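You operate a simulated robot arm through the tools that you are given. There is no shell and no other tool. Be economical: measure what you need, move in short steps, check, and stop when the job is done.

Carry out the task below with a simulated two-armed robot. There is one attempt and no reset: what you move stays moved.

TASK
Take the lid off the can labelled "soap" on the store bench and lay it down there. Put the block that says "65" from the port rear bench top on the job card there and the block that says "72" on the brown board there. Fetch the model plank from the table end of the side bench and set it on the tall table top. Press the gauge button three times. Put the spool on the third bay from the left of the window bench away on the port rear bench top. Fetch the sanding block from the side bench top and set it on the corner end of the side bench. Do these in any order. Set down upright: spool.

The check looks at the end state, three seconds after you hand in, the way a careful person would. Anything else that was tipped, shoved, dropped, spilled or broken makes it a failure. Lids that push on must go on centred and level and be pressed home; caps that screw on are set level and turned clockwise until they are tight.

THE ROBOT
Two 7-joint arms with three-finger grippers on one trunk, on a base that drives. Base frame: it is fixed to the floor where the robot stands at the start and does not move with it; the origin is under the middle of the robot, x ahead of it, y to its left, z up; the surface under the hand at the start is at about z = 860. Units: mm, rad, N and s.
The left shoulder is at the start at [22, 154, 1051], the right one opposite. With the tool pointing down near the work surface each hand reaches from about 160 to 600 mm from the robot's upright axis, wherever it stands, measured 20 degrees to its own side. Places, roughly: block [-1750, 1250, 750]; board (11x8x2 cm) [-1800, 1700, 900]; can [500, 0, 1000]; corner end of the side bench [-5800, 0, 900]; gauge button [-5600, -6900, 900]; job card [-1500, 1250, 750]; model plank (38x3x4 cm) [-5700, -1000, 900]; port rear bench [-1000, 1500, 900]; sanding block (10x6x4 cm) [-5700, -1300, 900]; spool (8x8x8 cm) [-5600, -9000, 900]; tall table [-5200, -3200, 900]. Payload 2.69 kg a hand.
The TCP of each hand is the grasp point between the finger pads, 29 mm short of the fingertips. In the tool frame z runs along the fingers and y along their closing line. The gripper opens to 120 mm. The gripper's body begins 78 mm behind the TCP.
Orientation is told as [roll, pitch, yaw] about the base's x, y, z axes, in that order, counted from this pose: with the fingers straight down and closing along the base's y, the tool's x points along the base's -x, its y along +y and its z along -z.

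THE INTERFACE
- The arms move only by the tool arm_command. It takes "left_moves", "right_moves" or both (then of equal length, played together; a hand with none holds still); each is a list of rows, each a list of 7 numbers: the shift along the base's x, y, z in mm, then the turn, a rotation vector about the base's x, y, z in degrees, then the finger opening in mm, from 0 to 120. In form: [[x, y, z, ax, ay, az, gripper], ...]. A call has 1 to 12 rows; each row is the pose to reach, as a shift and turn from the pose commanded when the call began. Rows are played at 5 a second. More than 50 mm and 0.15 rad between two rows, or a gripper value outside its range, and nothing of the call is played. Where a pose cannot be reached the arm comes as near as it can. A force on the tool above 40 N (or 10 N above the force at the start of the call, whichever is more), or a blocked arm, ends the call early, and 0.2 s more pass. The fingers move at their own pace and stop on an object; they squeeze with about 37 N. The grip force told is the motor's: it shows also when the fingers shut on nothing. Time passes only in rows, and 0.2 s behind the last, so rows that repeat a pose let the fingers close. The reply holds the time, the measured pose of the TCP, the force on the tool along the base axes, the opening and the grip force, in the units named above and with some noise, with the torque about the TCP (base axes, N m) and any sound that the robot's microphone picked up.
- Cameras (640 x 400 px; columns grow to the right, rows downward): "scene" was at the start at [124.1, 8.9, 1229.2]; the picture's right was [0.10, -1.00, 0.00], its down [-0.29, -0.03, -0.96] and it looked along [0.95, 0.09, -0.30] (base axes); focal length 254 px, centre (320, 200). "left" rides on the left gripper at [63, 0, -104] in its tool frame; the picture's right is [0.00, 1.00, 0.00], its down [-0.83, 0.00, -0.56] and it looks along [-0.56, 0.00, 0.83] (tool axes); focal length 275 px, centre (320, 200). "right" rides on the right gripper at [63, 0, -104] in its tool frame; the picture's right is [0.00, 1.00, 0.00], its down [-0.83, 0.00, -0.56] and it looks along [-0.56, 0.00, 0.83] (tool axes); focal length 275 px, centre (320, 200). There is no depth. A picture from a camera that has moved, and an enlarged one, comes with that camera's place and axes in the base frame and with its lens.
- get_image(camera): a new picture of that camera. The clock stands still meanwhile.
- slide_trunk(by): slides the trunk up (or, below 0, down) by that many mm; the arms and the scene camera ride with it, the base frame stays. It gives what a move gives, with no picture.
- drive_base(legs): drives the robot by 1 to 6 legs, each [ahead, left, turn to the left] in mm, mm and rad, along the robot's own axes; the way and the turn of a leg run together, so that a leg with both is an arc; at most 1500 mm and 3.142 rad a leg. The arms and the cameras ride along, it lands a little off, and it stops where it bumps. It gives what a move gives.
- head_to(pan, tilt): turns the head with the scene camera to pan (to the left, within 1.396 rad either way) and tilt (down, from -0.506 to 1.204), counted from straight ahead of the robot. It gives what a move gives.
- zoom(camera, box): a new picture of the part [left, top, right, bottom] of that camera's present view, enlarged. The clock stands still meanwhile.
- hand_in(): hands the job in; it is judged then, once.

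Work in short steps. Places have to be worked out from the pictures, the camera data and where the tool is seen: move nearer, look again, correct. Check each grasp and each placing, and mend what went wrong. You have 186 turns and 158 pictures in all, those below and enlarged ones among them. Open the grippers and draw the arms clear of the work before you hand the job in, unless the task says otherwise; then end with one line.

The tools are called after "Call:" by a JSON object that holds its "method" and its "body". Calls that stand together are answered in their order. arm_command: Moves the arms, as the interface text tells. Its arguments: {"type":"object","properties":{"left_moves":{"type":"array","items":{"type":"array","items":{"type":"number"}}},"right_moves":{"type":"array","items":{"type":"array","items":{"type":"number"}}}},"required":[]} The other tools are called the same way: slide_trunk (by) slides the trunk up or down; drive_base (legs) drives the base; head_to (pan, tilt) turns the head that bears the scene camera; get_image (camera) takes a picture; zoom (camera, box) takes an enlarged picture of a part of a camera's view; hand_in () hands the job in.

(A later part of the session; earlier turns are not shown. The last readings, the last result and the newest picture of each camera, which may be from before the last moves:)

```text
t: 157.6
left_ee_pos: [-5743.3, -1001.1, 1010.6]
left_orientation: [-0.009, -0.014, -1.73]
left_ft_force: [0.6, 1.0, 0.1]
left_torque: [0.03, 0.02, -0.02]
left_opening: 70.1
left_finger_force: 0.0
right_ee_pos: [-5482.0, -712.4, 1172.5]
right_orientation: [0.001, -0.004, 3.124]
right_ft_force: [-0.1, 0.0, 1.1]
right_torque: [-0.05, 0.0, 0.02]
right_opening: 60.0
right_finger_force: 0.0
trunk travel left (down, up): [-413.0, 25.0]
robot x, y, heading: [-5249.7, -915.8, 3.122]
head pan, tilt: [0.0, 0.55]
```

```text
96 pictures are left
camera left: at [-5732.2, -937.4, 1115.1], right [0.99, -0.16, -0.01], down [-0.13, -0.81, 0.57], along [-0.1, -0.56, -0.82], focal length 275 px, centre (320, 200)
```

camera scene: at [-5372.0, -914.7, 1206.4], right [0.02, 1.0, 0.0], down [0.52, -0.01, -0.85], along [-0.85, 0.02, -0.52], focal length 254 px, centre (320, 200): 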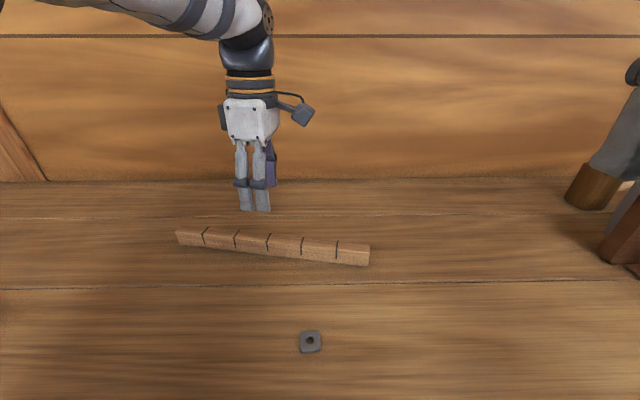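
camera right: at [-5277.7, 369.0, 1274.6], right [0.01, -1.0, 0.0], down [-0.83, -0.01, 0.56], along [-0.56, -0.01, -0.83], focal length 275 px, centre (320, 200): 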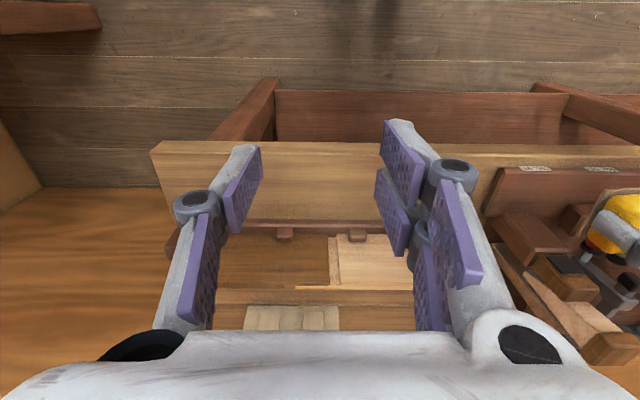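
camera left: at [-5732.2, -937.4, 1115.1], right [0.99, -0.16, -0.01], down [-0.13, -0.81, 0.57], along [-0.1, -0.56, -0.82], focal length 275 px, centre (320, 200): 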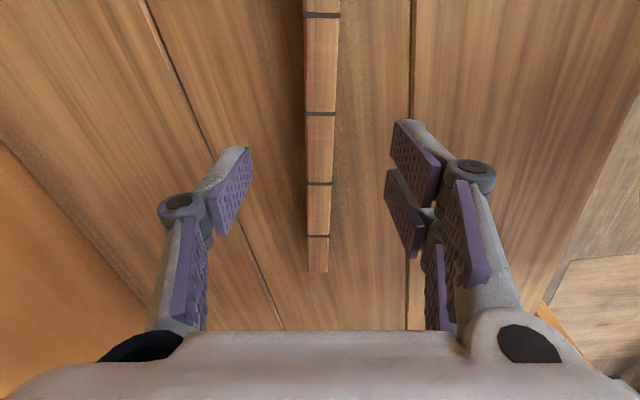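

The plank runs straight between the fingers. I descend and close.

Call:
{"method": "arm_command", "body": {"left_moves": [[0, 0, -45, 0, 0, 0, 70], [0, 0, -85, 0, 0, 0, 70], [0, 0, -110, 0, 0, 0, 70], [0, 0, -117, 0, 0, 0, 70], [0, 0, -117, 0, 0, 0, 30], [0, 0, -117, 0, 0, 0, 10], [0, 0, -117, 0, 0, 0, 10]]}}

Call:
{"method": "get_image", "body": {"camera": "scene"}}

```text
t: 159.2
left_ee_pos: [-5741.4, -998.6, 894.0]
left_orientation: [-0.008, -0.015, -1.731]
left_ft_force: [0.0, -0.4, -0.8]
left_torque: [-0.19, 0.09, -0.11]
left_opening: 23.2
left_finger_force: 37.0
right_ee_pos: [-5483.6, -712.0, 1169.8]
right_orientation: [0.002, -0.001, 3.122]
right_ft_force: [-0.8, 0.3, 0.0]
right_torque: [0.04, -0.02, 0.03]
right_opening: 60.1
right_finger_force: 0.0
trunk travel left (down, up): [-413.0, 25.0]
robot x, y, heading: [-5249.4, -915.4, 3.121]
head pan, tilt: [0.0, 0.55]
```

```text
95 pictures are left
camera scene: at [-5372.7, -914.6, 1206.3], right [0.02, 1.0, 0.0], down [0.52, -0.01, -0.85], along [-0.85, 0.02, -0.52], focal length 254 px, centre (320, 200)
```

scene: 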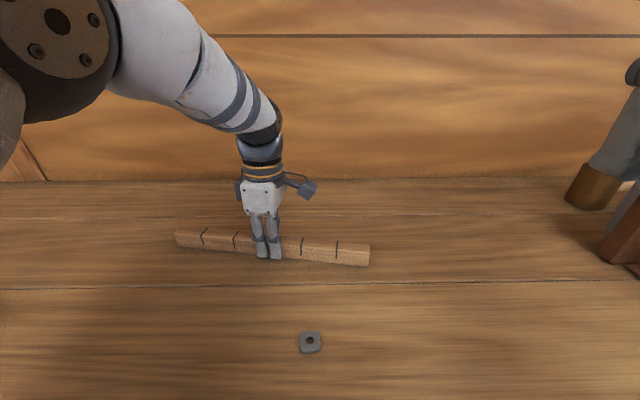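

The plank is gripped at 23 mm. I lift it and draw it back, then back the base away.

Call:
{"method": "arm_command", "body": {"left_moves": [[0, 0, 30, 0, 0, 0, 10], [0, 0, 70, 0, 0, 0, 10], [0, 0, 110, 0, 0, 0, 10], [30, 0, 145, 0, 0, 0, 10], [70, 0, 170, 0, 0, 0, 10], [110, 0, 190, 0, 0, 0, 10], [150, 0, 205, 0, 0, 0, 10], [180, 0, 215, 0, 0, 0, 10]]}}

Call:
{"method": "drive_base", "body": {"legs": [[-500, 0, 0], [0, 900, 0]]}}

Call:
{"method": "head_to", "body": {"pan": 0.6, "tilt": 0.3}}

Call:
{"method": "get_image", "body": {"camera": "scene"}}

```text
t: 161.0
left_ee_pos: [-5557.0, -1001.2, 1109.3]
left_orientation: [-0.008, -0.015, -1.731]
left_ft_force: [0.5, 0.6, -2.5]
left_torque: [-0.02, 0.02, 0.0]
left_opening: 23.6
left_finger_force: 36.8
right_ee_pos: [-5482.1, -712.8, 1171.5]
right_orientation: [0.003, 0.0, 3.123]
right_ft_force: [1.0, 0.1, -0.8]
right_torque: [-0.04, -0.01, -0.03]
right_opening: 60.2
right_finger_force: 0.0
trunk travel left (down, up): [-413.0, 25.0]
robot x, y, heading: [-5249.0, -915.0, 3.124]
head pan, tilt: [0.0, 0.55]
```

```text
t: 170.8
left_ee_pos: [-5076.1, -1898.7, 1109.0]
left_orientation: [-0.009, -0.013, -1.739]
left_ft_force: [-0.7, -1.4, -2.1]
left_torque: [0.01, -0.01, -0.03]
left_opening: 23.5
left_finger_force: 36.7
right_ee_pos: [-4998.2, -1611.2, 1171.5]
right_orientation: [0.002, -0.003, 3.117]
right_ft_force: [-0.8, -0.7, -0.9]
right_torque: [0.0, 0.03, -0.01]
right_opening: 60.2
right_finger_force: 0.2
trunk travel left (down, up): [-413.0, 25.0]
robot x, y, heading: [-4763.1, -1812.7, 3.117]
head pan, tilt: [0.0, 0.55]
```

```text
t: 171.8
left_ee_pos: [-5075.9, -1899.5, 1109.1]
left_orientation: [-0.006, -0.014, -1.738]
left_ft_force: [0.9, 0.0, -1.9]
left_torque: [0.0, 0.0, -0.01]
left_opening: 23.6
left_finger_force: 37.2
right_ee_pos: [-4998.3, -1611.2, 1171.4]
right_orientation: [0.0, -0.001, 3.118]
right_ft_force: [-0.4, -0.6, -0.4]
right_torque: [0.03, -0.02, -0.02]
right_opening: 60.0
right_finger_force: 0.1
trunk travel left (down, up): [-413.0, 25.0]
robot x, y, heading: [-4767.8, -1816.4, 3.117]
head pan, tilt: [0.6, 0.3]
```

```text
94 pictures are left
camera scene: at [-4877.8, -1867.2, 1229.2], right [-0.54, 0.84, 0.0], down [0.25, 0.16, -0.96], along [-0.8, -0.52, -0.3], focal length 254 px, centre (320, 200)
```

scene: 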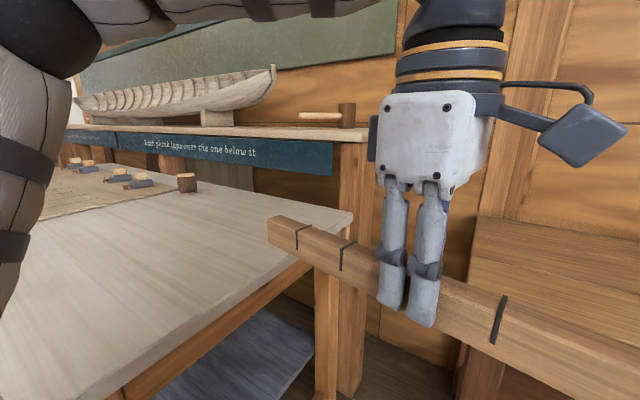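

The tall table's near end edge lies around y≈-2230, running along x, and its near part looks bare. I move right for clearance, turn to face it, and look.

Call:
{"method": "drive_base", "body": {"legs": [[200, -250, 0], [0, 0, 1.595]]}}

Call:
{"method": "head_to", "body": {"pan": 0, "tilt": 0.35}}

Call:
{"method": "get_image", "body": {"camera": "scene"}}

```text
t: 178.2
left_ee_pos: [-4871.1, -1863.2, 1108.9]
left_orientation: [-0.006, -0.014, -0.143]
left_ft_force: [0.0, 0.1, -2.5]
left_torque: [-0.02, 0.04, -0.05]
left_opening: 23.6
left_finger_force: 37.4
right_ee_pos: [-5160.7, -1794.4, 1171.0]
right_orientation: [0.002, -0.002, -1.571]
right_ft_force: [0.1, 0.9, 0.0]
right_torque: [0.0, -0.01, 0.0]
right_opening: 60.2
right_finger_force: 0.0
trunk travel left (down, up): [-413.0, 25.0]
robot x, y, heading: [-4961.3, -1559.2, -1.573]
head pan, tilt: [0.6, 0.3]
```

```text
t: 179.2
left_ee_pos: [-4871.2, -1863.3, 1108.8]
left_orientation: [-0.008, -0.015, -0.142]
left_ft_force: [0.4, 0.0, -2.2]
left_torque: [0.0, 0.03, 0.0]
left_opening: 24.0
left_finger_force: 36.9
right_ee_pos: [-5161.0, -1794.5, 1170.7]
right_orientation: [0.003, -0.002, -1.572]
right_ft_force: [0.4, 0.0, 0.1]
right_torque: [0.03, 0.02, -0.01]
right_opening: 59.9
right_finger_force: 0.0
trunk travel left (down, up): [-413.0, 25.0]
robot x, y, heading: [-4954.3, -1555.3, -1.572]
head pan, tilt: [0.0, 0.351]
```

```text
93 pictures are left
camera scene: at [-4962.3, -1681.9, 1224.5], right [-1.0, 0.0, 0.0], down [0.0, 0.34, -0.94], along [0.0, -0.94, -0.34], focal length 254 px, centre (320, 200)
```

scene: 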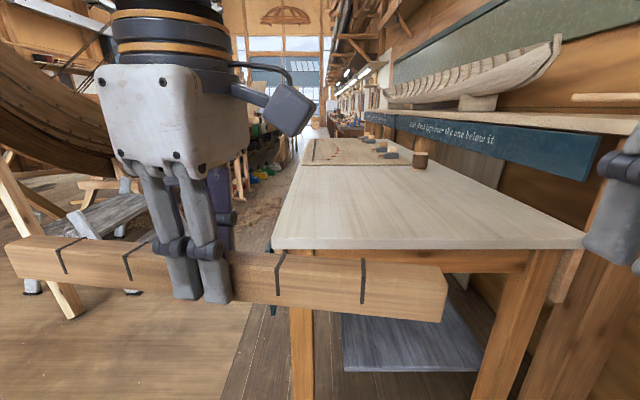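

The table end spans about x -4870..-5500. I shift right so the plank is over its width and move ahead a little, then measure the table's height with the hand camera.

Call:
{"method": "drive_base", "body": {"legs": [[250, -245, 0]]}}

Call:
{"method": "head_to", "body": {"pan": 0, "tilt": 0.5}}

Call:
{"method": "get_image", "body": {"camera": "scene"}}

Call:
{"method": "get_image", "body": {"camera": "right"}}

```text
t: 181.7
left_ee_pos: [-5109.4, -2112.8, 1109.3]
left_orientation: [-0.007, -0.014, -0.136]
left_ft_force: [-0.5, 0.0, -2.3]
left_torque: [0.0, -0.01, 0.01]
left_opening: 23.3
left_finger_force: 37.3
right_ee_pos: [-5399.2, -2046.2, 1171.3]
right_orientation: [0.001, -0.002, -1.563]
right_ft_force: [-0.5, 0.1, 0.1]
right_torque: [0.01, -0.01, 0.01]
right_opening: 60.1
right_finger_force: 0.1
trunk travel left (down, up): [-413.0, 25.0]
robot x, y, heading: [-5202.1, -1805.1, -1.561]
head pan, tilt: [0.0, 0.351]
```

```text
t: 182.4
left_ee_pos: [-5109.8, -2111.7, 1109.1]
left_orientation: [-0.007, -0.014, -0.135]
left_ft_force: [1.2, 0.3, -2.4]
left_torque: [0.0, 0.03, 0.02]
left_opening: 23.5
left_finger_force: 37.1
right_ee_pos: [-5400.3, -2043.9, 1171.8]
right_orientation: [0.001, -0.003, -1.563]
right_ft_force: [0.1, 0.3, 0.0]
right_torque: [-0.03, 0.02, -0.01]
right_opening: 59.7
right_finger_force: 0.1
trunk travel left (down, up): [-413.0, 25.0]
robot x, y, heading: [-5202.5, -1803.3, -1.561]
head pan, tilt: [0.0, 0.499]
```

```text
92 pictures are left
camera scene: at [-5201.8, -1928.7, 1210.9], right [-1.0, -0.01, 0.0], down [0.0, 0.48, -0.88], along [0.01, -0.88, -0.48], focal length 254 px, centre (320, 200)
```

scene: 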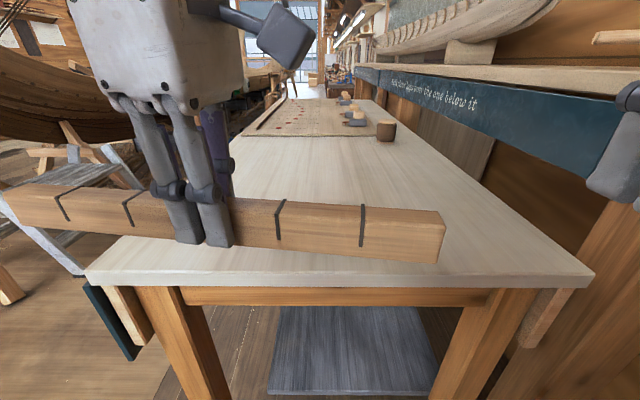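

```text
91 pictures are left
camera right: at [-5400.1, -1980.8, 1274.6], right [1.0, 0.01, 0.0], down [0.01, -0.83, 0.56], along [0.01, -0.56, -0.83], focal length 275 px, centre (320, 200)
```

right: 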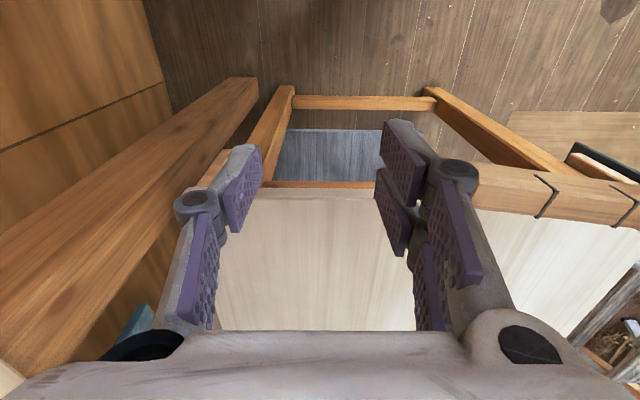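

The table top lies at roughly z 925–975 and its end edge near y≈-2195. I move ahead 150 mm, tuck the right hand inward, and extend the plank over the table at safe height.

Call:
{"method": "drive_base", "body": {"legs": [[140, 0, -0.01]]}}

Call:
{"method": "arm_command", "body": {"left_moves": [[-10, -35, 0, 0, 0, 0, 10], [-20, -70, 0, 0, 0, 0, 10], [-30, -105, 0, 0, 0, 0, 10], [-40, -130, -20, 0, 0, 0, 10], [-40, -130, -20, 0, 0, 0, 10]]}}

Call:
{"method": "get_image", "body": {"camera": "left"}}

Call:
{"method": "get_image", "body": {"camera": "scene"}}

```text
t: 183.7
left_ee_pos: [-5112.6, -2254.3, 1109.0]
left_orientation: [-0.007, -0.014, -0.147]
left_ft_force: [0.0, -1.7, -2.3]
left_torque: [0.0, 0.03, 0.01]
left_opening: 23.6
left_finger_force: 36.5
right_ee_pos: [-5401.5, -2184.7, 1170.7]
right_orientation: [0.002, -0.002, -1.576]
right_ft_force: [0.2, 0.1, 0.3]
right_torque: [0.02, 0.0, -0.01]
right_opening: 60.0
right_finger_force: 0.1
trunk travel left (down, up): [-413.0, 25.0]
robot x, y, heading: [-5204.0, -1945.0, -1.574]
head pan, tilt: [0.0, 0.499]
```

```text
t: 184.9
left_ee_pos: [-5153.9, -2385.2, 1088.3]
left_orientation: [-0.009, -0.012, -0.146]
left_ft_force: [0.4, 0.9, -2.0]
left_torque: [0.01, 0.0, 0.02]
left_opening: 23.7
left_finger_force: 36.7
right_ee_pos: [-5402.8, -2183.6, 1172.1]
right_orientation: [0.002, -0.003, -1.575]
right_ft_force: [-0.5, 0.3, 1.4]
right_torque: [-0.04, 0.02, 0.04]
right_opening: 59.8
right_finger_force: 0.0
trunk travel left (down, up): [-413.0, 25.0]
robot x, y, heading: [-5202.1, -1946.3, -1.575]
head pan, tilt: [0.0, 0.499]
```

```text
90 pictures are left
camera left: at [-5217.0, -2373.5, 1192.0], right [0.15, 0.99, -0.01], down [0.81, -0.12, 0.57], along [0.56, -0.09, -0.82], focal length 275 px, centre (320, 200)
```

left: 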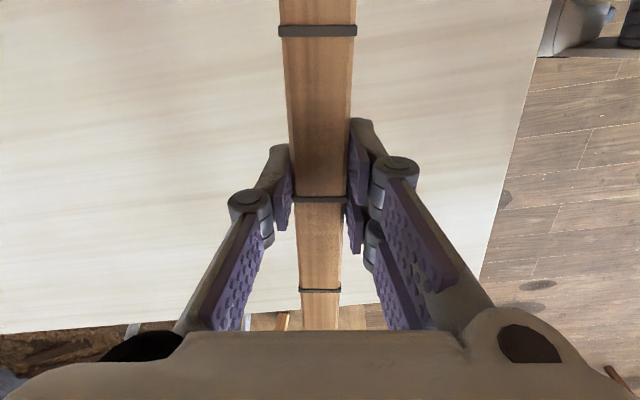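

```text
89 pictures are left
camera scene: at [-5202.7, -2069.9, 1211.0], right [-1.0, 0.0, 0.0], down [0.0, 0.48, -0.88], along [0.0, -0.88, -0.48], focal length 254 px, centre (320, 200)
```

scene: 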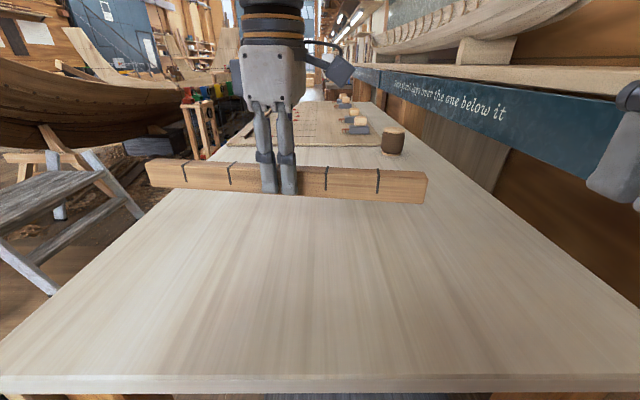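

The plank is well inside the table area. I shift it 25 mm toward the middle and descend, watching the force.

Call:
{"method": "arm_command", "body": {"left_moves": [[-10, 0, -20, 0, 0, 0, 10], [-20, 0, -40, 0, 0, 0, 10], [-25, 0, -60, 0, 0, 0, 10], [-25, 0, -70, 0, 0, 0, 10], [-25, 0, -75, 0, 0, 0, 10], [-25, 0, -80, 0, 0, 0, 10], [-25, 0, -84, 0, 0, 0, 10], [-25, 0, -88, 0, 0, 0, 10], [-25, 0, -92, 0, 0, 0, 10]]}}

Call:
{"method": "get_image", "body": {"camera": "scene"}}

```text
t: 186.9
left_ee_pos: [-5177.8, -2381.5, 996.9]
left_orientation: [-0.008, -0.014, -0.147]
left_ft_force: [-0.9, -0.6, -2.4]
left_torque: [-0.02, 0.0, -0.01]
left_opening: 23.6
left_finger_force: 37.4
right_ee_pos: [-5401.6, -2184.1, 1171.6]
right_orientation: [0.001, -0.001, -1.575]
right_ft_force: [0.2, 0.3, 0.0]
right_torque: [0.03, -0.01, -0.02]
right_opening: 60.3
right_finger_force: 0.1
trunk travel left (down, up): [-413.0, 25.0]
robot x, y, heading: [-5200.6, -1947.5, -1.571]
head pan, tilt: [0.0, 0.499]
```

```text
88 pictures are left
camera scene: at [-5202.9, -2070.4, 1210.8], right [-1.0, 0.0, 0.0], down [0.0, 0.48, -0.88], along [0.0, -0.88, -0.48], focal length 254 px, centre (320, 200)
```

scene: 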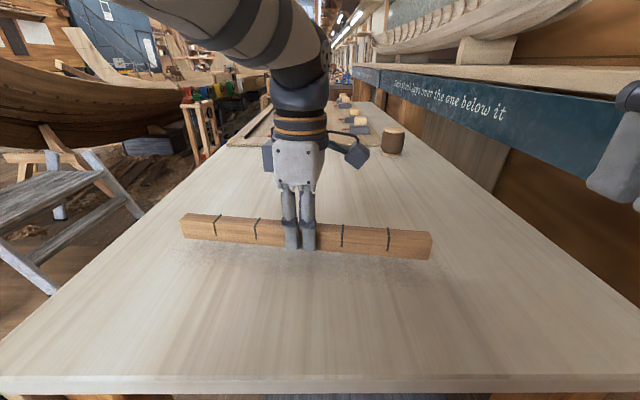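

The contact shadow is close under the plank. I keep lowering in 4 mm steps.

Call:
{"method": "arm_command", "body": {"left_moves": [[0, 0, -5, 0, 0, 0, 10], [0, 0, -10, 0, 0, 0, 10], [0, 0, -15, 0, 0, 0, 10], [0, 0, -19, 0, 0, 0, 10], [0, 0, -23, 0, 0, 0, 10], [0, 0, -27, 0, 0, 0, 10], [0, 0, -31, 0, 0, 0, 10], [0, 0, -35, 0, 0, 0, 10]]}}

Call:
{"method": "zoom", "body": {"camera": "scene", "box": [160, 180, 460, 300]}}

```text
t: 188.7
left_ee_pos: [-5176.7, -2384.1, 970.1]
left_orientation: [-0.015, -0.013, -0.146]
left_ft_force: [-1.5, 7.5, 23.1]
left_torque: [0.38, -0.65, 0.01]
left_opening: 23.6
left_finger_force: 37.2
right_ee_pos: [-5401.8, -2180.9, 1171.3]
right_orientation: [0.0, -0.003, -1.576]
right_ft_force: [0.7, 0.3, 0.1]
right_torque: [0.0, -0.01, 0.0]
right_opening: 59.9
right_finger_force: 0.0
trunk travel left (down, up): [-413.0, 25.0]
robot x, y, heading: [-5199.6, -1946.9, -1.576]
head pan, tilt: [0.0, 0.499]
stopped in row 8 (left hand): the force on the tool passed its limit at 44 N (the readings are from after the stop); the commanded pose is now the measured one
```

```text
2.13 times, centred on (310, 240) of scene
camera zoom: at [-5203.2, -2067.7, 1211.1], right [-1.0, 0.0, 0.0], down [0.0, 0.48, -0.88], along [0.0, -0.88, -0.48], focal length 541 px, centre (341, 115)
```

zoom: 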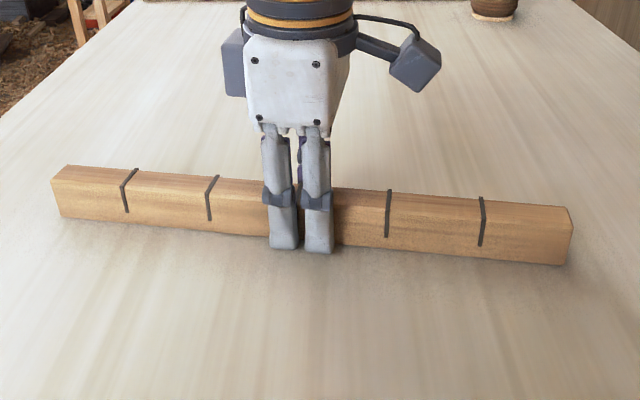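

Contact. I ease the pressure, open the fingers slowly and rise.

Call:
{"method": "arm_command", "body": {"left_moves": [[0, 0, 1, 0, 0, 0, 10], [0, 0, 1, 0, 0, 0, 30], [0, 0, 1, 0, 0, 0, 50], [0, 0, 1, 0, 0, 0, 60], [0, 0, 40, 0, 0, 0, 60], [0, 0, 85, 0, 0, 0, 60], [0, 0, 130, 0, 0, 0, 60]]}}

Call:
{"method": "zoom", "body": {"camera": "scene", "box": [160, 140, 460, 300]}}

```text
t: 190.3
left_ee_pos: [-5179.9, -2386.0, 1097.0]
left_orientation: [-0.011, -0.011, -0.145]
left_ft_force: [0.1, -0.1, -0.2]
left_torque: [-0.01, -0.02, 0.01]
left_opening: 59.8
left_finger_force: 0.0
right_ee_pos: [-5400.5, -2182.8, 1172.3]
right_orientation: [0.002, -0.002, -1.574]
right_ft_force: [-0.4, 0.0, 0.7]
right_torque: [0.0, 0.02, -0.02]
right_opening: 60.0
right_finger_force: 0.1
trunk travel left (down, up): [-413.0, 25.0]
robot x, y, heading: [-5198.1, -1946.2, -1.573]
head pan, tilt: [0.0, 0.499]
```

```text
2.13 times, centred on (310, 220) of scene
camera zoom: at [-5206.1, -2070.8, 1215.6], right [-1.0, 0.04, 0.0], down [0.02, 0.43, -0.9], along [-0.03, -0.9, -0.43], focal length 541 px, centre (341, 157)
```

zoom: 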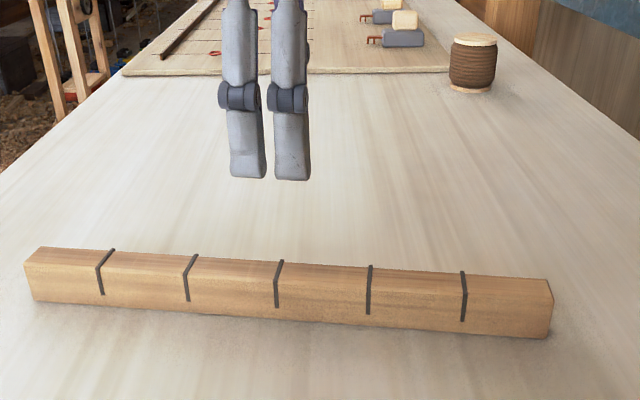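

The plank stands on the table. I rotate the left hand back and draw it in, then back up and look for the way toward the gauge.

Call:
{"method": "arm_command", "body": {"left_moves": [[0, 30, 10, 0, 0, -8.2, 60], [0, 60, 10, 0, 0, -16.4, 60], [0, 90, 10, 0, 0, -24.6, 60], [0, 110, 10, 0, 0, -32.8, 60], [10, 120, 10, 0, 0, -41, 60], [15, 120, 10, 0, 0, -49.2, 60], [20, 120, 10, 0, 0, -57.4, 60], [30, 120, 10, 0, 0, -65.6, 60], [40, 120, 10, 0, 0, -73.8, 60], [50, 120, 10, 0, 0, -82, 60]]}}

Call:
{"method": "drive_base", "body": {"legs": [[-450, 0, 0], [0, 650, 0]]}}

Call:
{"method": "head_to", "body": {"pan": 0, "tilt": 0.3}}

Call:
{"method": "get_image", "body": {"camera": "scene"}}

```text
t: 192.5
left_ee_pos: [-5127.4, -2264.5, 1106.5]
left_orientation: [-0.011, -0.012, -1.58]
left_ft_force: [0.0, -0.8, -0.4]
left_torque: [0.02, -0.02, 0.02]
left_opening: 60.1
left_finger_force: 0.1
right_ee_pos: [-5402.1, -2183.3, 1172.5]
right_orientation: [0.002, -0.002, -1.576]
right_ft_force: [-0.3, 0.0, 0.7]
right_torque: [0.02, -0.02, -0.01]
right_opening: 59.9
right_finger_force: 0.0
trunk travel left (down, up): [-413.0, 25.0]
robot x, y, heading: [-5201.0, -1948.8, -1.573]
head pan, tilt: [0.0, 0.499]
```

```text
t: 200.4
left_ee_pos: [-4452.2, -1810.2, 1106.3]
left_orientation: [-0.012, -0.012, -1.557]
left_ft_force: [0.2, 0.2, 0.4]
left_torque: [-0.01, -0.07, -0.01]
left_opening: 59.9
left_finger_force: 0.2
right_ee_pos: [-4728.8, -1735.4, 1171.0]
right_orientation: [0.001, -0.001, -1.557]
right_ft_force: [0.8, 0.1, 1.3]
right_torque: [0.03, -0.02, 0.03]
right_opening: 60.1
right_finger_force: 0.0
trunk travel left (down, up): [-413.0, 25.0]
robot x, y, heading: [-4534.3, -1491.6, -1.554]
head pan, tilt: [0.0, 0.499]
```

```text
t: 201.1
left_ee_pos: [-4451.7, -1810.2, 1105.7]
left_orientation: [-0.011, -0.012, -1.555]
left_ft_force: [-1.0, -0.4, 0.7]
left_torque: [0.0, 0.04, 0.03]
left_opening: 60.1
left_finger_force: 0.1
right_ee_pos: [-4729.6, -1735.1, 1171.3]
right_orientation: [-0.001, -0.003, -1.554]
right_ft_force: [-0.8, -0.2, -0.1]
right_torque: [-0.01, 0.02, 0.05]
right_opening: 60.2
right_finger_force: 0.1
trunk travel left (down, up): [-413.0, 25.0]
robot x, y, heading: [-4535.2, -1489.5, -1.557]
head pan, tilt: [0.0, 0.3]
```

```text
85 pictures are left
camera scene: at [-4532.0, -1619.4, 1229.2], right [-1.0, -0.02, 0.0], down [0.0, 0.3, -0.96], along [0.01, -0.95, -0.3], focal length 254 px, centre (320, 200)
```

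scene: 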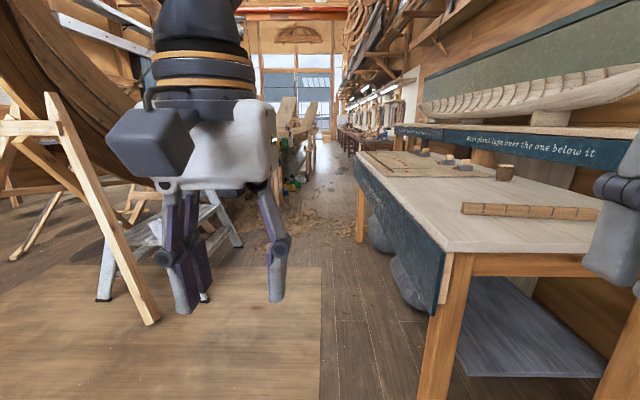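

There is a corridor between the table's left side (x≈-4870) and the ladder (x≈-3670). I drive down it at x≈-4350.

Call:
{"method": "drive_base", "body": {"legs": [[100, 180, -0.014], [1400, 0, 0], [1400, 0, 0]]}}

Call:
{"method": "head_to", "body": {"pan": -0.3, "tilt": 0.3}}

Call:
{"method": "get_image", "body": {"camera": "scene"}}

```text
t: 216.4
left_ee_pos: [-4366.9, -4738.9, 1106.2]
left_orientation: [-0.014, -0.012, -1.626]
left_ft_force: [-0.5, -0.3, -0.3]
left_torque: [0.0, -0.04, 0.0]
left_opening: 59.9
left_finger_force: 0.0
right_ee_pos: [-4638.1, -4644.2, 1170.7]
right_orientation: [0.002, -0.003, -1.623]
right_ft_force: [0.3, 0.1, 0.2]
right_torque: [0.02, 0.0, 0.01]
right_opening: 60.0
right_finger_force: 0.0
trunk travel left (down, up): [-413.0, 25.0]
robot x, y, heading: [-4425.2, -4418.2, -1.623]
head pan, tilt: [0.0, 0.3]
```

```text
t: 217.2
left_ee_pos: [-4366.6, -4738.7, 1105.5]
left_orientation: [-0.014, -0.013, -1.627]
left_ft_force: [-1.3, 0.5, 0.2]
left_torque: [0.01, 0.03, 0.0]
left_opening: 60.1
left_finger_force: 0.0
right_ee_pos: [-4637.0, -4644.1, 1171.7]
right_orientation: [0.002, -0.001, -1.622]
right_ft_force: [-0.2, 0.3, -0.2]
right_torque: [0.0, -0.01, -0.01]
right_opening: 60.1
right_finger_force: 0.1
trunk travel left (down, up): [-413.0, 25.0]
robot x, y, heading: [-4425.2, -4418.5, -1.62]
head pan, tilt: [-0.3, 0.3]
```

```text
84 pictures are left
camera scene: at [-4460.0, -4537.1, 1229.3], right [-0.94, 0.35, 0.0], down [0.1, 0.28, -0.96], along [-0.33, -0.9, -0.3], focal length 254 px, centre (320, 200)
```

scene: 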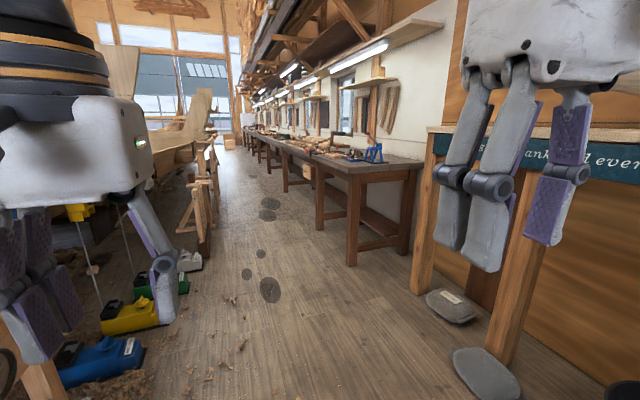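

The window bench runs along the right wall, with its front near x≈-5400. I drive to y≈-6900 in the corridor and turn to face it.

Call:
{"method": "drive_base", "body": {"legs": [[100, 0, 0.045], [1300, 0, 0], [1080, 0, 0], [0, 0, -1.55]]}}

Call:
{"method": "head_to", "body": {"pan": 0, "tilt": 0.3}}

Call:
{"method": "get_image", "body": {"camera": "scene"}}

```text
t: 229.4
left_ee_pos: [-4371.7, -7156.8, 1106.1]
left_orientation: [-0.011, -0.011, -1.588]
left_ft_force: [0.1, -0.4, 0.8]
left_torque: [0.0, 0.01, 0.01]
left_opening: 59.9
left_finger_force: 0.0
right_ee_pos: [-4646.0, -7072.5, 1171.6]
right_orientation: [0.0, 0.0, -1.586]
right_ft_force: [-0.7, 0.1, 0.6]
right_torque: [0.01, 0.03, -0.01]
right_opening: 60.0
right_finger_force: 0.0
trunk travel left (down, up): [-413.0, 25.0]
robot x, y, heading: [-4442.6, -6838.3, -1.585]
head pan, tilt: [-0.3, 0.3]
stopped in leg 3: the robot was blocked; the commanded pose is now the measured one
```

```text
t: 230.2
left_ee_pos: [-4370.2, -7156.1, 1105.3]
left_orientation: [-0.012, -0.012, -1.589]
left_ft_force: [0.3, 0.0, 0.6]
left_torque: [-0.01, 0.02, -0.02]
left_opening: 60.1
left_finger_force: 0.0
right_ee_pos: [-4646.6, -7072.6, 1170.9]
right_orientation: [-0.001, -0.002, -1.585]
right_ft_force: [0.2, 0.2, -0.2]
right_torque: [0.0, 0.05, -0.02]
right_opening: 60.2
right_finger_force: 0.0
trunk travel left (down, up): [-413.0, 25.0]
robot x, y, heading: [-4439.7, -6838.1, -1.589]
head pan, tilt: [0.0, 0.3]
```

```text
83 pictures are left
camera scene: at [-4445.7, -6963.1, 1229.3], right [-1.0, 0.02, 0.0], down [0.0, 0.3, -0.96], along [-0.01, -0.96, -0.3], focal length 254 px, centre (320, 200)
```

scene: 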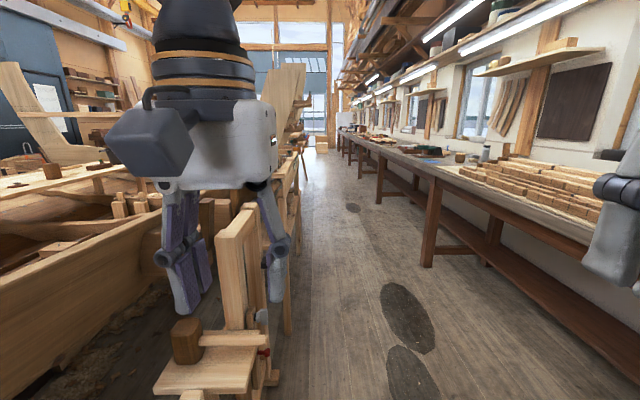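

The drive was blocked, likely by the boat's frame posts on the left front. I look down to see what I touched before moving.

Call:
{"method": "head_to", "body": {"pan": 0.3, "tilt": 1.0}}

Call:
{"method": "get_image", "body": {"camera": "scene"}}

Call:
{"method": "get_image", "body": {"camera": "left"}}

```text
t: 231.3
left_ee_pos: [-4371.6, -7155.4, 1105.7]
left_orientation: [-0.012, -0.011, -1.587]
left_ft_force: [0.1, 0.0, -0.7]
left_torque: [0.05, 0.04, 0.0]
left_opening: 59.9
left_finger_force: 0.1
right_ee_pos: [-4644.5, -7071.9, 1171.3]
right_orientation: [0.0, -0.002, -1.586]
right_ft_force: [0.4, 1.0, -0.4]
right_torque: [0.02, 0.01, -0.02]
right_opening: 59.9
right_finger_force: 0.0
trunk travel left (down, up): [-413.0, 25.0]
robot x, y, heading: [-4441.5, -6840.3, -1.59]
head pan, tilt: [0.3, 1.0]
```

```text
82 pictures are left
camera scene: at [-4424.6, -6936.6, 1169.8], right [-0.96, -0.28, 0.0], down [-0.24, 0.81, -0.54], along [0.15, -0.52, -0.84], focal length 254 px, centre (320, 200)
```

scene: 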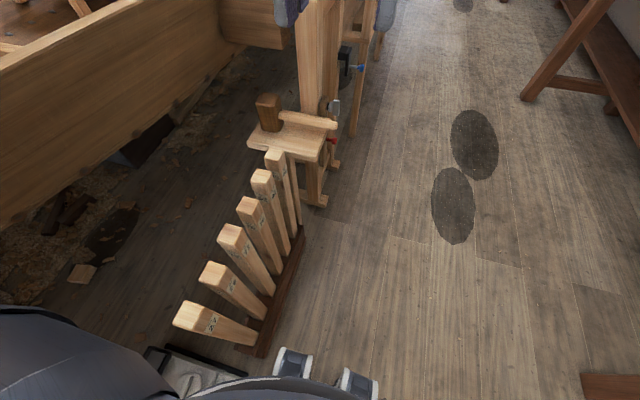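

```text
81 pictures are left
camera left: at [-4369.7, -7091.8, 1209.9], right [1.0, -0.02, -0.01], down [-0.01, -0.82, 0.57], along [-0.02, -0.57, -0.82], focal length 275 px, centre (320, 200)
```

left: 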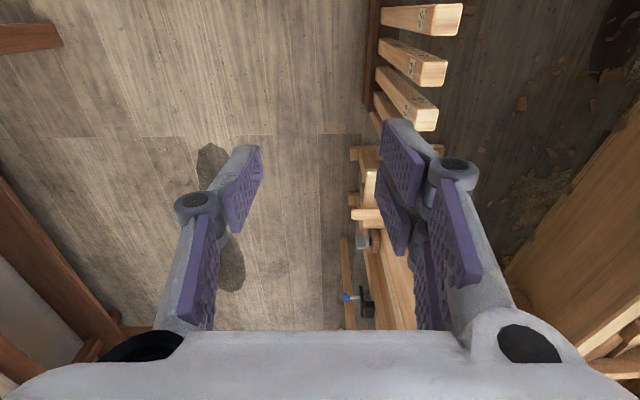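

The base's front left touched a rack of posts; all of it still stands. I back off slightly, strafe right to the corridor's middle, then turn toward the bench.

Call:
{"method": "drive_base", "body": {"legs": [[-40, -30, 0], [0, -430, 0], [0, 0, -1.55]]}}

Call:
{"method": "head_to", "body": {"pan": 0, "tilt": 0.4}}

Call:
{"method": "get_image", "body": {"camera": "scene"}}

```text
t: 239.4
left_ee_pos: [-5207.2, -6860.0, 1106.7]
left_orientation: [-0.012, -0.011, 3.126]
left_ft_force: [-0.2, 0.2, -0.2]
left_torque: [0.02, -0.01, 0.02]
left_opening: 59.9
left_finger_force: 0.0
right_ee_pos: [-5123.9, -6586.6, 1170.7]
right_orientation: [0.001, -0.002, 3.132]
right_ft_force: [-0.1, -0.4, 0.1]
right_torque: [0.01, 0.04, 0.01]
right_opening: 59.9
right_finger_force: 0.1
trunk travel left (down, up): [-413.0, 25.0]
robot x, y, heading: [-4887.5, -6789.6, 3.13]
head pan, tilt: [0.3, 1.0]
```

```text
t: 240.4
left_ee_pos: [-5208.2, -6859.1, 1106.0]
left_orientation: [-0.013, -0.012, 3.126]
left_ft_force: [-0.1, -0.7, -0.1]
left_torque: [0.01, 0.03, 0.01]
left_opening: 60.0
left_finger_force: 0.1
right_ee_pos: [-5124.4, -6586.2, 1171.8]
right_orientation: [0.0, -0.002, 3.132]
right_ft_force: [0.5, 0.6, 0.1]
right_torque: [-0.03, -0.01, -0.03]
right_opening: 60.0
right_finger_force: 0.1
trunk travel left (down, up): [-413.0, 25.0]
robot x, y, heading: [-4889.5, -6789.1, 3.132]
head pan, tilt: [0.0, 0.4]
```

```text
80 pictures are left
camera scene: at [-5015.3, -6788.4, 1219.9], right [0.01, 1.0, 0.0], down [0.39, 0.0, -0.92], along [-0.92, 0.01, -0.39], focal length 254 px, centre (320, 200)
```

scene: 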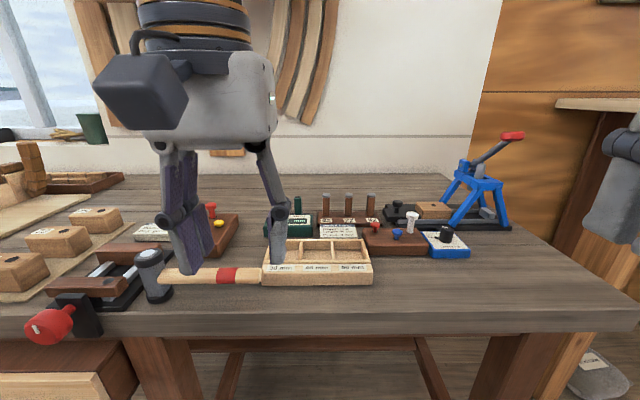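

The bench is busy here. I zoom in to find the gauge and its button.

Call:
{"method": "zoom", "body": {"camera": "scene", "box": [120, 180, 320, 300]}}

Call:
{"method": "zoom", "body": {"camera": "scene", "box": [250, 170, 490, 300]}}

```text
3.20 times, centred on (220, 240) of scene
camera zoom: at [-5015.3, -6788.4, 1219.9], right [0.01, 1.0, 0.0], down [0.39, 0.0, -0.92], along [-0.92, 0.01, -0.39], focal length 812 px, centre (640, 72)
```

zoom: 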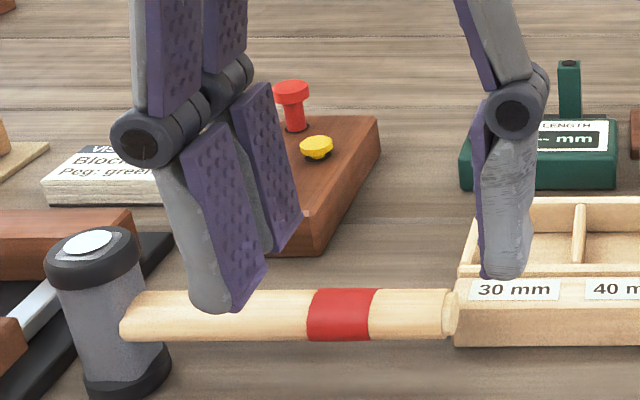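

```text
2.67 times, centred on (370, 235) of scene
camera zoom: at [-5015.3, -6788.4, 1219.9], right [0.01, 1.0, 0.0], down [0.39, 0.0, -0.92], along [-0.92, 0.01, -0.39], focal length 677 px, centre (187, 107)
```

zoom: 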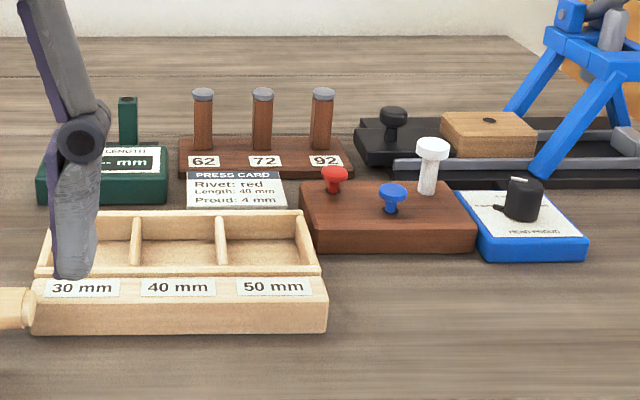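

The green "LENGTH – mm" gauge sits near [-5607, -6865], matching the hint. I move nearer and look with both cameras.

Call:
{"method": "drive_base", "body": {"legs": [[200, 0, 0.01]]}}

Call:
{"method": "arm_command", "body": {"left_moves": [[-30, -30, 20, 0, 0, 0, 60], [-60, -60, 40, 0, 0, 0, 40], [-60, -80, 60, 0, 0, 0, 20], [-60, -80, 60, 0, 0, 0, 0]]}}

Call:
{"method": "get_image", "body": {"camera": "left"}}

Call:
{"method": "get_image", "body": {"camera": "scene"}}

```text
t: 242.0
left_ee_pos: [-5404.6, -6862.9, 1104.8]
left_orientation: [-0.012, -0.013, 3.137]
left_ft_force: [-0.7, 0.0, 0.5]
left_torque: [0.02, -0.04, 0.03]
left_opening: 60.2
left_finger_force: 0.0
right_ee_pos: [-5324.0, -6588.1, 1172.6]
right_orientation: [0.001, -0.001, 3.14]
right_ft_force: [-0.3, 0.0, 0.8]
right_torque: [0.03, -0.04, -0.01]
right_opening: 59.9
right_finger_force: 0.1
trunk travel left (down, up): [-413.0, 25.0]
robot x, y, heading: [-5084.2, -6783.7, 3.141]
head pan, tilt: [0.0, 0.4]
```

```text
t: 243.0
left_ee_pos: [-5464.7, -6943.7, 1163.7]
left_orientation: [-0.012, -0.012, 3.137]
left_ft_force: [0.0, -0.3, -0.1]
left_torque: [0.0, 0.0, -0.01]
left_opening: 0.0
left_finger_force: 28.8
right_ee_pos: [-5324.4, -6586.8, 1171.2]
right_orientation: [-0.001, -0.001, 3.139]
right_ft_force: [-0.5, 0.3, -1.1]
right_torque: [0.0, 0.01, -0.02]
right_opening: 59.8
right_finger_force: 0.2
trunk travel left (down, up): [-413.0, 25.0]
robot x, y, heading: [-5084.1, -6787.5, 3.14]
head pan, tilt: [0.0, 0.4]
```

```text
77 pictures are left
camera left: at [-5401.0, -6945.4, 1267.4], right [-0.01, -1.0, -0.01], down [-0.82, 0.0, 0.57], along [-0.57, 0.02, -0.82], focal length 275 px, centre (320, 200)
```

left: 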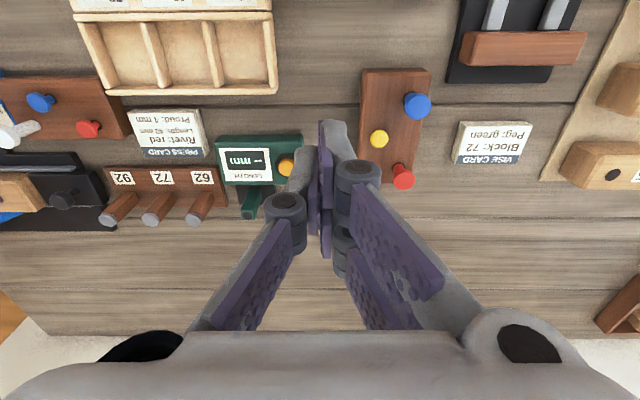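

```text
76 pictures are left
camera scene: at [-5211.9, -6788.0, 1220.0], right [0.0, 1.0, 0.0], down [0.39, 0.0, -0.92], along [-0.92, 0.0, -0.39], focal length 254 px, centre (320, 200)
```

scene: 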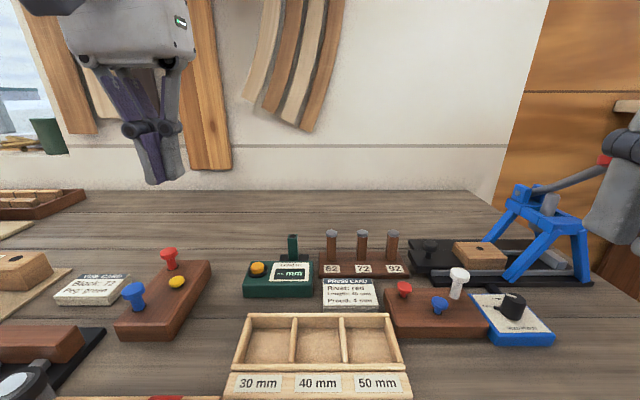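

The gauge's orange button triangulates to about [-5564, -6895, 948], so this bench is higher, near 905. I hover the closed fingers over it and check.

Call:
{"method": "arm_command", "body": {"left_moves": [[-30, 15, -20, 0, 0, 0, 0], [-60, 30, -50, 0, 0, 0, 0], [-85, 42, -80, 0, 0, 0, 0], [-99, 49, -115, 0, 0, 0, 0], [-99, 49, -145, 0, 0, 0, 0], [-99, 49, -145, 0, 0, 0, 0]]}}

Call:
{"method": "get_image", "body": {"camera": "left"}}

Call:
{"method": "zoom", "body": {"camera": "scene", "box": [200, 200, 340, 310]}}

```text
t: 244.4
left_ee_pos: [-5562.4, -6892.5, 1019.7]
left_orientation: [-0.014, -0.012, 3.137]
left_ft_force: [0.2, -0.5, 0.1]
left_torque: [0.0, -0.02, 0.02]
left_opening: 0.1
left_finger_force: 28.3
right_ee_pos: [-5322.6, -6588.1, 1171.8]
right_orientation: [0.001, -0.003, 3.14]
right_ft_force: [-0.5, -0.2, 0.8]
right_torque: [0.04, 0.0, -0.01]
right_opening: 60.0
right_finger_force: 0.1
trunk travel left (down, up): [-413.0, 25.0]
robot x, y, heading: [-5084.9, -6787.7, 3.14]
head pan, tilt: [0.0, 0.4]
```

```text
75 pictures are left
camera left: at [-5498.1, -6893.5, 1123.3], right [-0.01, -1.0, -0.01], down [-0.82, 0.0, 0.57], along [-0.57, 0.02, -0.82], focal length 275 px, centre (320, 200)
```

left: 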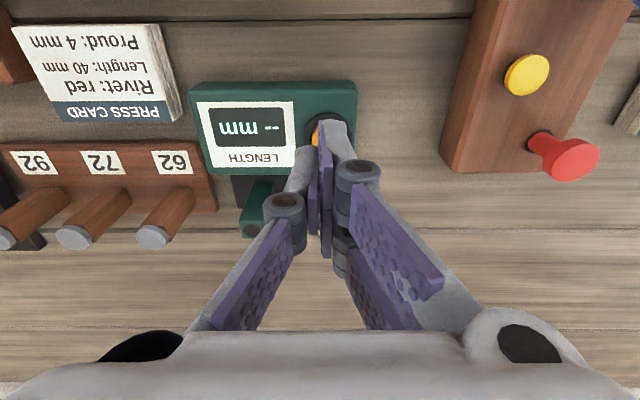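

```text
3.64 times, centred on (270, 255) of scene
camera zoom: at [-5211.6, -6788.1, 1220.1], right [0.0, 1.0, 0.0], down [0.39, 0.0, -0.92], along [-0.92, 0.0, -0.39], focal length 923 px, centre (502, 0)
```

zoom: 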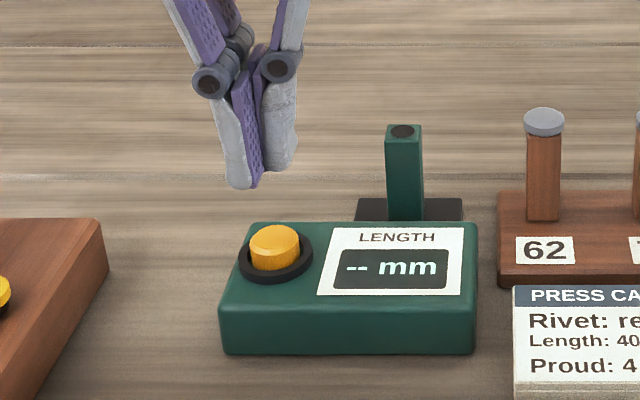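

The button is directly below, at about [-5563, -6894, 952]. I press down slowly once, then come up, listening for a click.

Call:
{"method": "arm_command", "body": {"left_moves": [[-1, -1, -22, 0, 0, 0, 0], [-1, -1, -30, 0, 0, 0, 0], [-1, -1, -34, 0, 0, 0, 0], [-1, -1, -37, 0, 0, 0, 0], [-1, -1, -40, 0, 0, 0, 0], [-1, -1, -43, 0, 0, 0, 0]]}}

Call:
{"method": "zoom", "body": {"camera": "scene", "box": [200, 200, 340, 310]}}

```text
t: 245.8
left_ee_pos: [-5563.7, -6894.6, 979.7]
left_orientation: [-0.012, -0.012, 3.136]
left_ft_force: [0.3, 0.5, 0.0]
left_torque: [0.04, -0.02, -0.02]
left_opening: 0.0
left_finger_force: 28.1
right_ee_pos: [-5322.6, -6586.6, 1171.4]
right_orientation: [0.0, -0.001, 3.14]
right_ft_force: [0.1, 0.4, 0.0]
right_torque: [0.03, 0.01, -0.01]
right_opening: 59.8
right_finger_force: 0.0
trunk travel left (down, up): [-413.0, 25.0]
robot x, y, heading: [-5079.9, -6788.5, 3.137]
head pan, tilt: [0.0, 0.4]
```

```text
3.64 times, centred on (270, 255) of scene
camera zoom: at [-5211.6, -6788.1, 1220.0], right [0.0, 1.0, 0.0], down [0.39, 0.0, -0.92], along [-0.92, 0.0, -0.39], focal length 923 px, centre (502, 0)
```

zoom: 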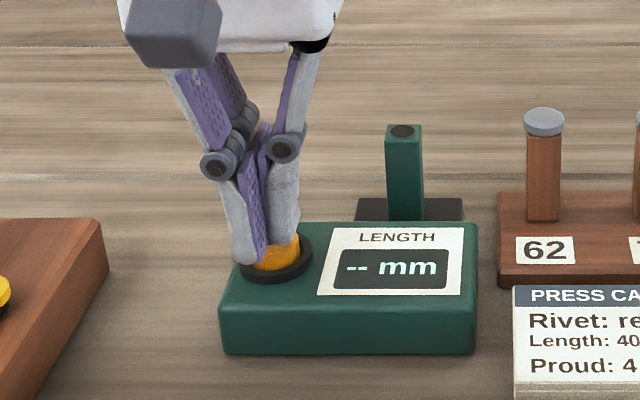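

No contact force yet, and the tips look about 12 mm too far to the left of the button. I check with the hand camera.

Call:
{"method": "zoom", "body": {"camera": "left", "box": [220, 60, 420, 190]}}

```text
3.08 times, centred on (320, 125) of left
camera zoom: at [-5499.4, -6895.8, 1083.0], right [-0.01, -1.0, -0.01], down [-0.82, 0.0, 0.57], along [-0.57, 0.02, -0.82], focal length 847 px, centre (320, 431)
```

zoom: 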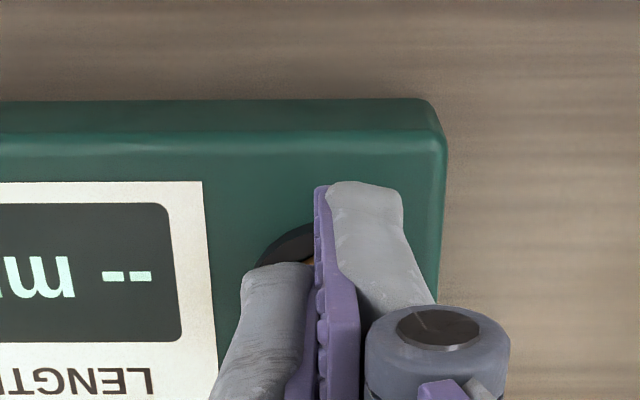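

The hand camera puts the button almost under the fingertips; the two views disagree by a few mm, so I shift 3 mm toward +y and keep pressing in small steps.

Call:
{"method": "arm_command", "body": {"left_moves": [[-1, 3, -1, 0, 0, 0, 0], [-1, 3, -3, 0, 0, 0, 0], [-1, 3, -5, 0, 0, 0, 0], [-1, 3, -7, 0, 0, 0, 0], [-1, 3, -9, 0, 0, 0, 0]]}}

Call:
{"method": "zoom", "body": {"camera": "scene", "box": [200, 200, 340, 310]}}

```text
t: 247.0
left_ee_pos: [-5565.3, -6891.3, 970.2]
left_orientation: [-0.013, -0.012, 3.137]
left_ft_force: [0.5, -0.3, 0.5]
left_torque: [-0.02, 0.0, -0.02]
left_opening: 0.2
left_finger_force: 28.7
right_ee_pos: [-5323.2, -6586.0, 1171.2]
right_orientation: [0.001, -0.002, 3.141]
right_ft_force: [-0.4, 0.3, 0.0]
right_torque: [0.0, 0.0, 0.0]
right_opening: 60.1
right_finger_force: 0.0
trunk travel left (down, up): [-413.0, 25.0]
robot x, y, heading: [-5083.8, -6785.5, 3.14]
head pan, tilt: [0.0, 0.4]
```

```text
3.64 times, centred on (270, 255) of scene
camera zoom: at [-5211.7, -6788.1, 1220.0], right [0.0, 1.0, 0.0], down [0.39, 0.0, -0.92], along [-0.92, 0.0, -0.39], focal length 923 px, centre (502, 0)
```

zoom: 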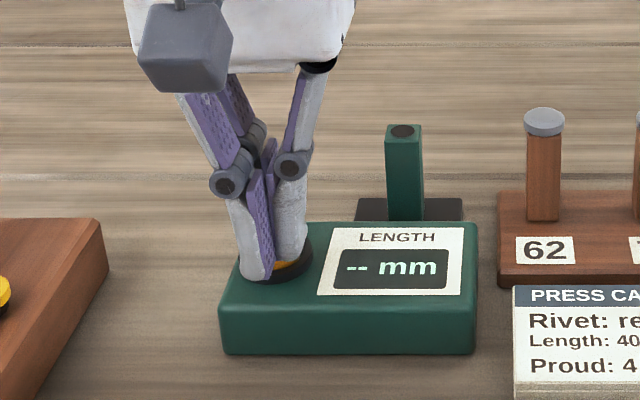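

Still no force. The tips appear over the button, so I press on in 2 mm steps.

Call:
{"method": "arm_command", "body": {"left_moves": [[0, 0, -2, 0, 0, 0, 0], [0, 0, -4, 0, 0, 0, 0], [0, 0, -6, 0, 0, 0, 0], [0, 0, -8, 0, 0, 0, 0]]}}

Call:
{"method": "zoom", "body": {"camera": "left", "box": [220, 60, 420, 190]}}

Call:
{"method": "zoom", "body": {"camera": "scene", "box": [220, 220, 320, 300]}}

```text
t: 248.0
left_ee_pos: [-5565.2, -6891.4, 961.7]
left_orientation: [-0.011, -0.016, 3.136]
left_ft_force: [1.1, 1.3, 6.4]
left_torque: [0.0, 0.03, 0.01]
left_opening: 0.0
left_finger_force: 28.7
right_ee_pos: [-5322.5, -6587.1, 1172.3]
right_orientation: [0.003, -0.004, 3.14]
right_ft_force: [0.5, 1.2, 0.7]
right_torque: [-0.04, 0.01, -0.02]
right_opening: 60.1
right_finger_force: 0.1
trunk travel left (down, up): [-413.0, 25.0]
robot x, y, heading: [-5086.2, -6789.0, 3.14]
head pan, tilt: [0.0, 0.4]
heard: click
```

```text
3.08 times, centred on (320, 125) of left
camera zoom: at [-5500.3, -6893.1, 1065.7], right [-0.01, -1.0, -0.01], down [-0.82, 0.0, 0.57], along [-0.57, 0.02, -0.82], focal length 847 px, centre (320, 431)
```

zoom: 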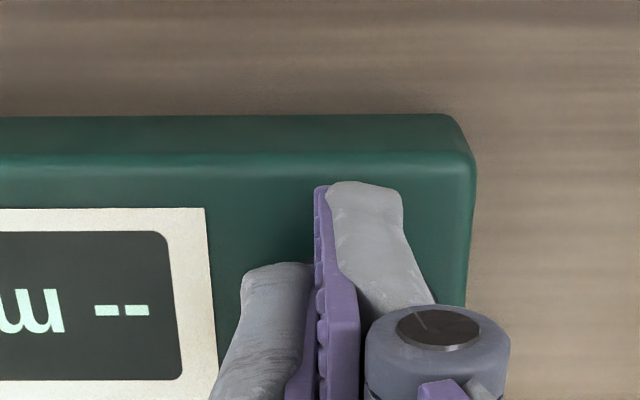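

```text
5.00 times, centred on (270, 260) of scene
camera zoom: at [-5211.0, -6787.9, 1220.2], right [0.0, 1.0, 0.0], down [0.39, 0.0, -0.92], along [-0.92, 0.0, -0.39], focal length 1269 px, centre (570, -100)
```

zoom: 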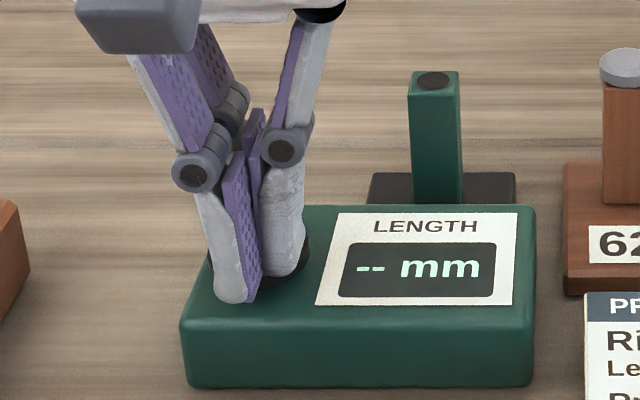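

A click at about 6 N: press one. I release fully (up 16 mm), then press again the same way.

Call:
{"method": "arm_command", "body": {"left_moves": [[0, 0, 8, 0, 0, 0, 0], [0, 0, 16, 0, 0, 0, 0], [0, 0, 16, 0, 0, 0, 0]]}}

Call:
{"method": "arm_command", "body": {"left_moves": [[0, 0, -8, 0, 0, 0, 0], [0, 0, -12, 0, 0, 0, 0], [0, 0, -14, 0, 0, 0, 0], [0, 0, -16, 0, 0, 0, 0]]}}

```text
t: 248.8
left_ee_pos: [-5564.5, -6891.7, 977.8]
left_orientation: [-0.011, -0.012, 3.137]
left_ft_force: [-0.1, 0.4, 0.3]
left_torque: [0.04, 0.0, -0.06]
left_opening: 0.0
left_finger_force: 28.6
right_ee_pos: [-5323.1, -6588.1, 1172.3]
right_orientation: [0.001, -0.001, 3.139]
right_ft_force: [0.0, 0.8, -0.3]
right_torque: [-0.03, 0.03, 0.01]
right_opening: 60.1
right_finger_force: 0.0
trunk travel left (down, up): [-413.0, 25.0]
robot x, y, heading: [-5085.8, -6789.0, 3.14]
head pan, tilt: [0.0, 0.4]
```

```text
t: 249.8
left_ee_pos: [-5564.4, -6891.6, 962.5]
left_orientation: [-0.011, -0.014, 3.136]
left_ft_force: [-1.8, 1.2, 5.4]
left_torque: [-0.02, 0.08, 0.0]
left_opening: 0.0
left_finger_force: 28.8
right_ee_pos: [-5321.8, -6587.8, 1171.5]
right_orientation: [-0.001, -0.005, 3.139]
right_ft_force: [-0.6, -0.3, -0.2]
right_torque: [0.0, 0.01, 0.01]
right_opening: 60.0
right_finger_force: 0.0
trunk travel left (down, up): [-413.0, 25.0]
robot x, y, heading: [-5086.3, -6790.5, 3.141]
head pan, tilt: [0.0, 0.4]
heard: click
```

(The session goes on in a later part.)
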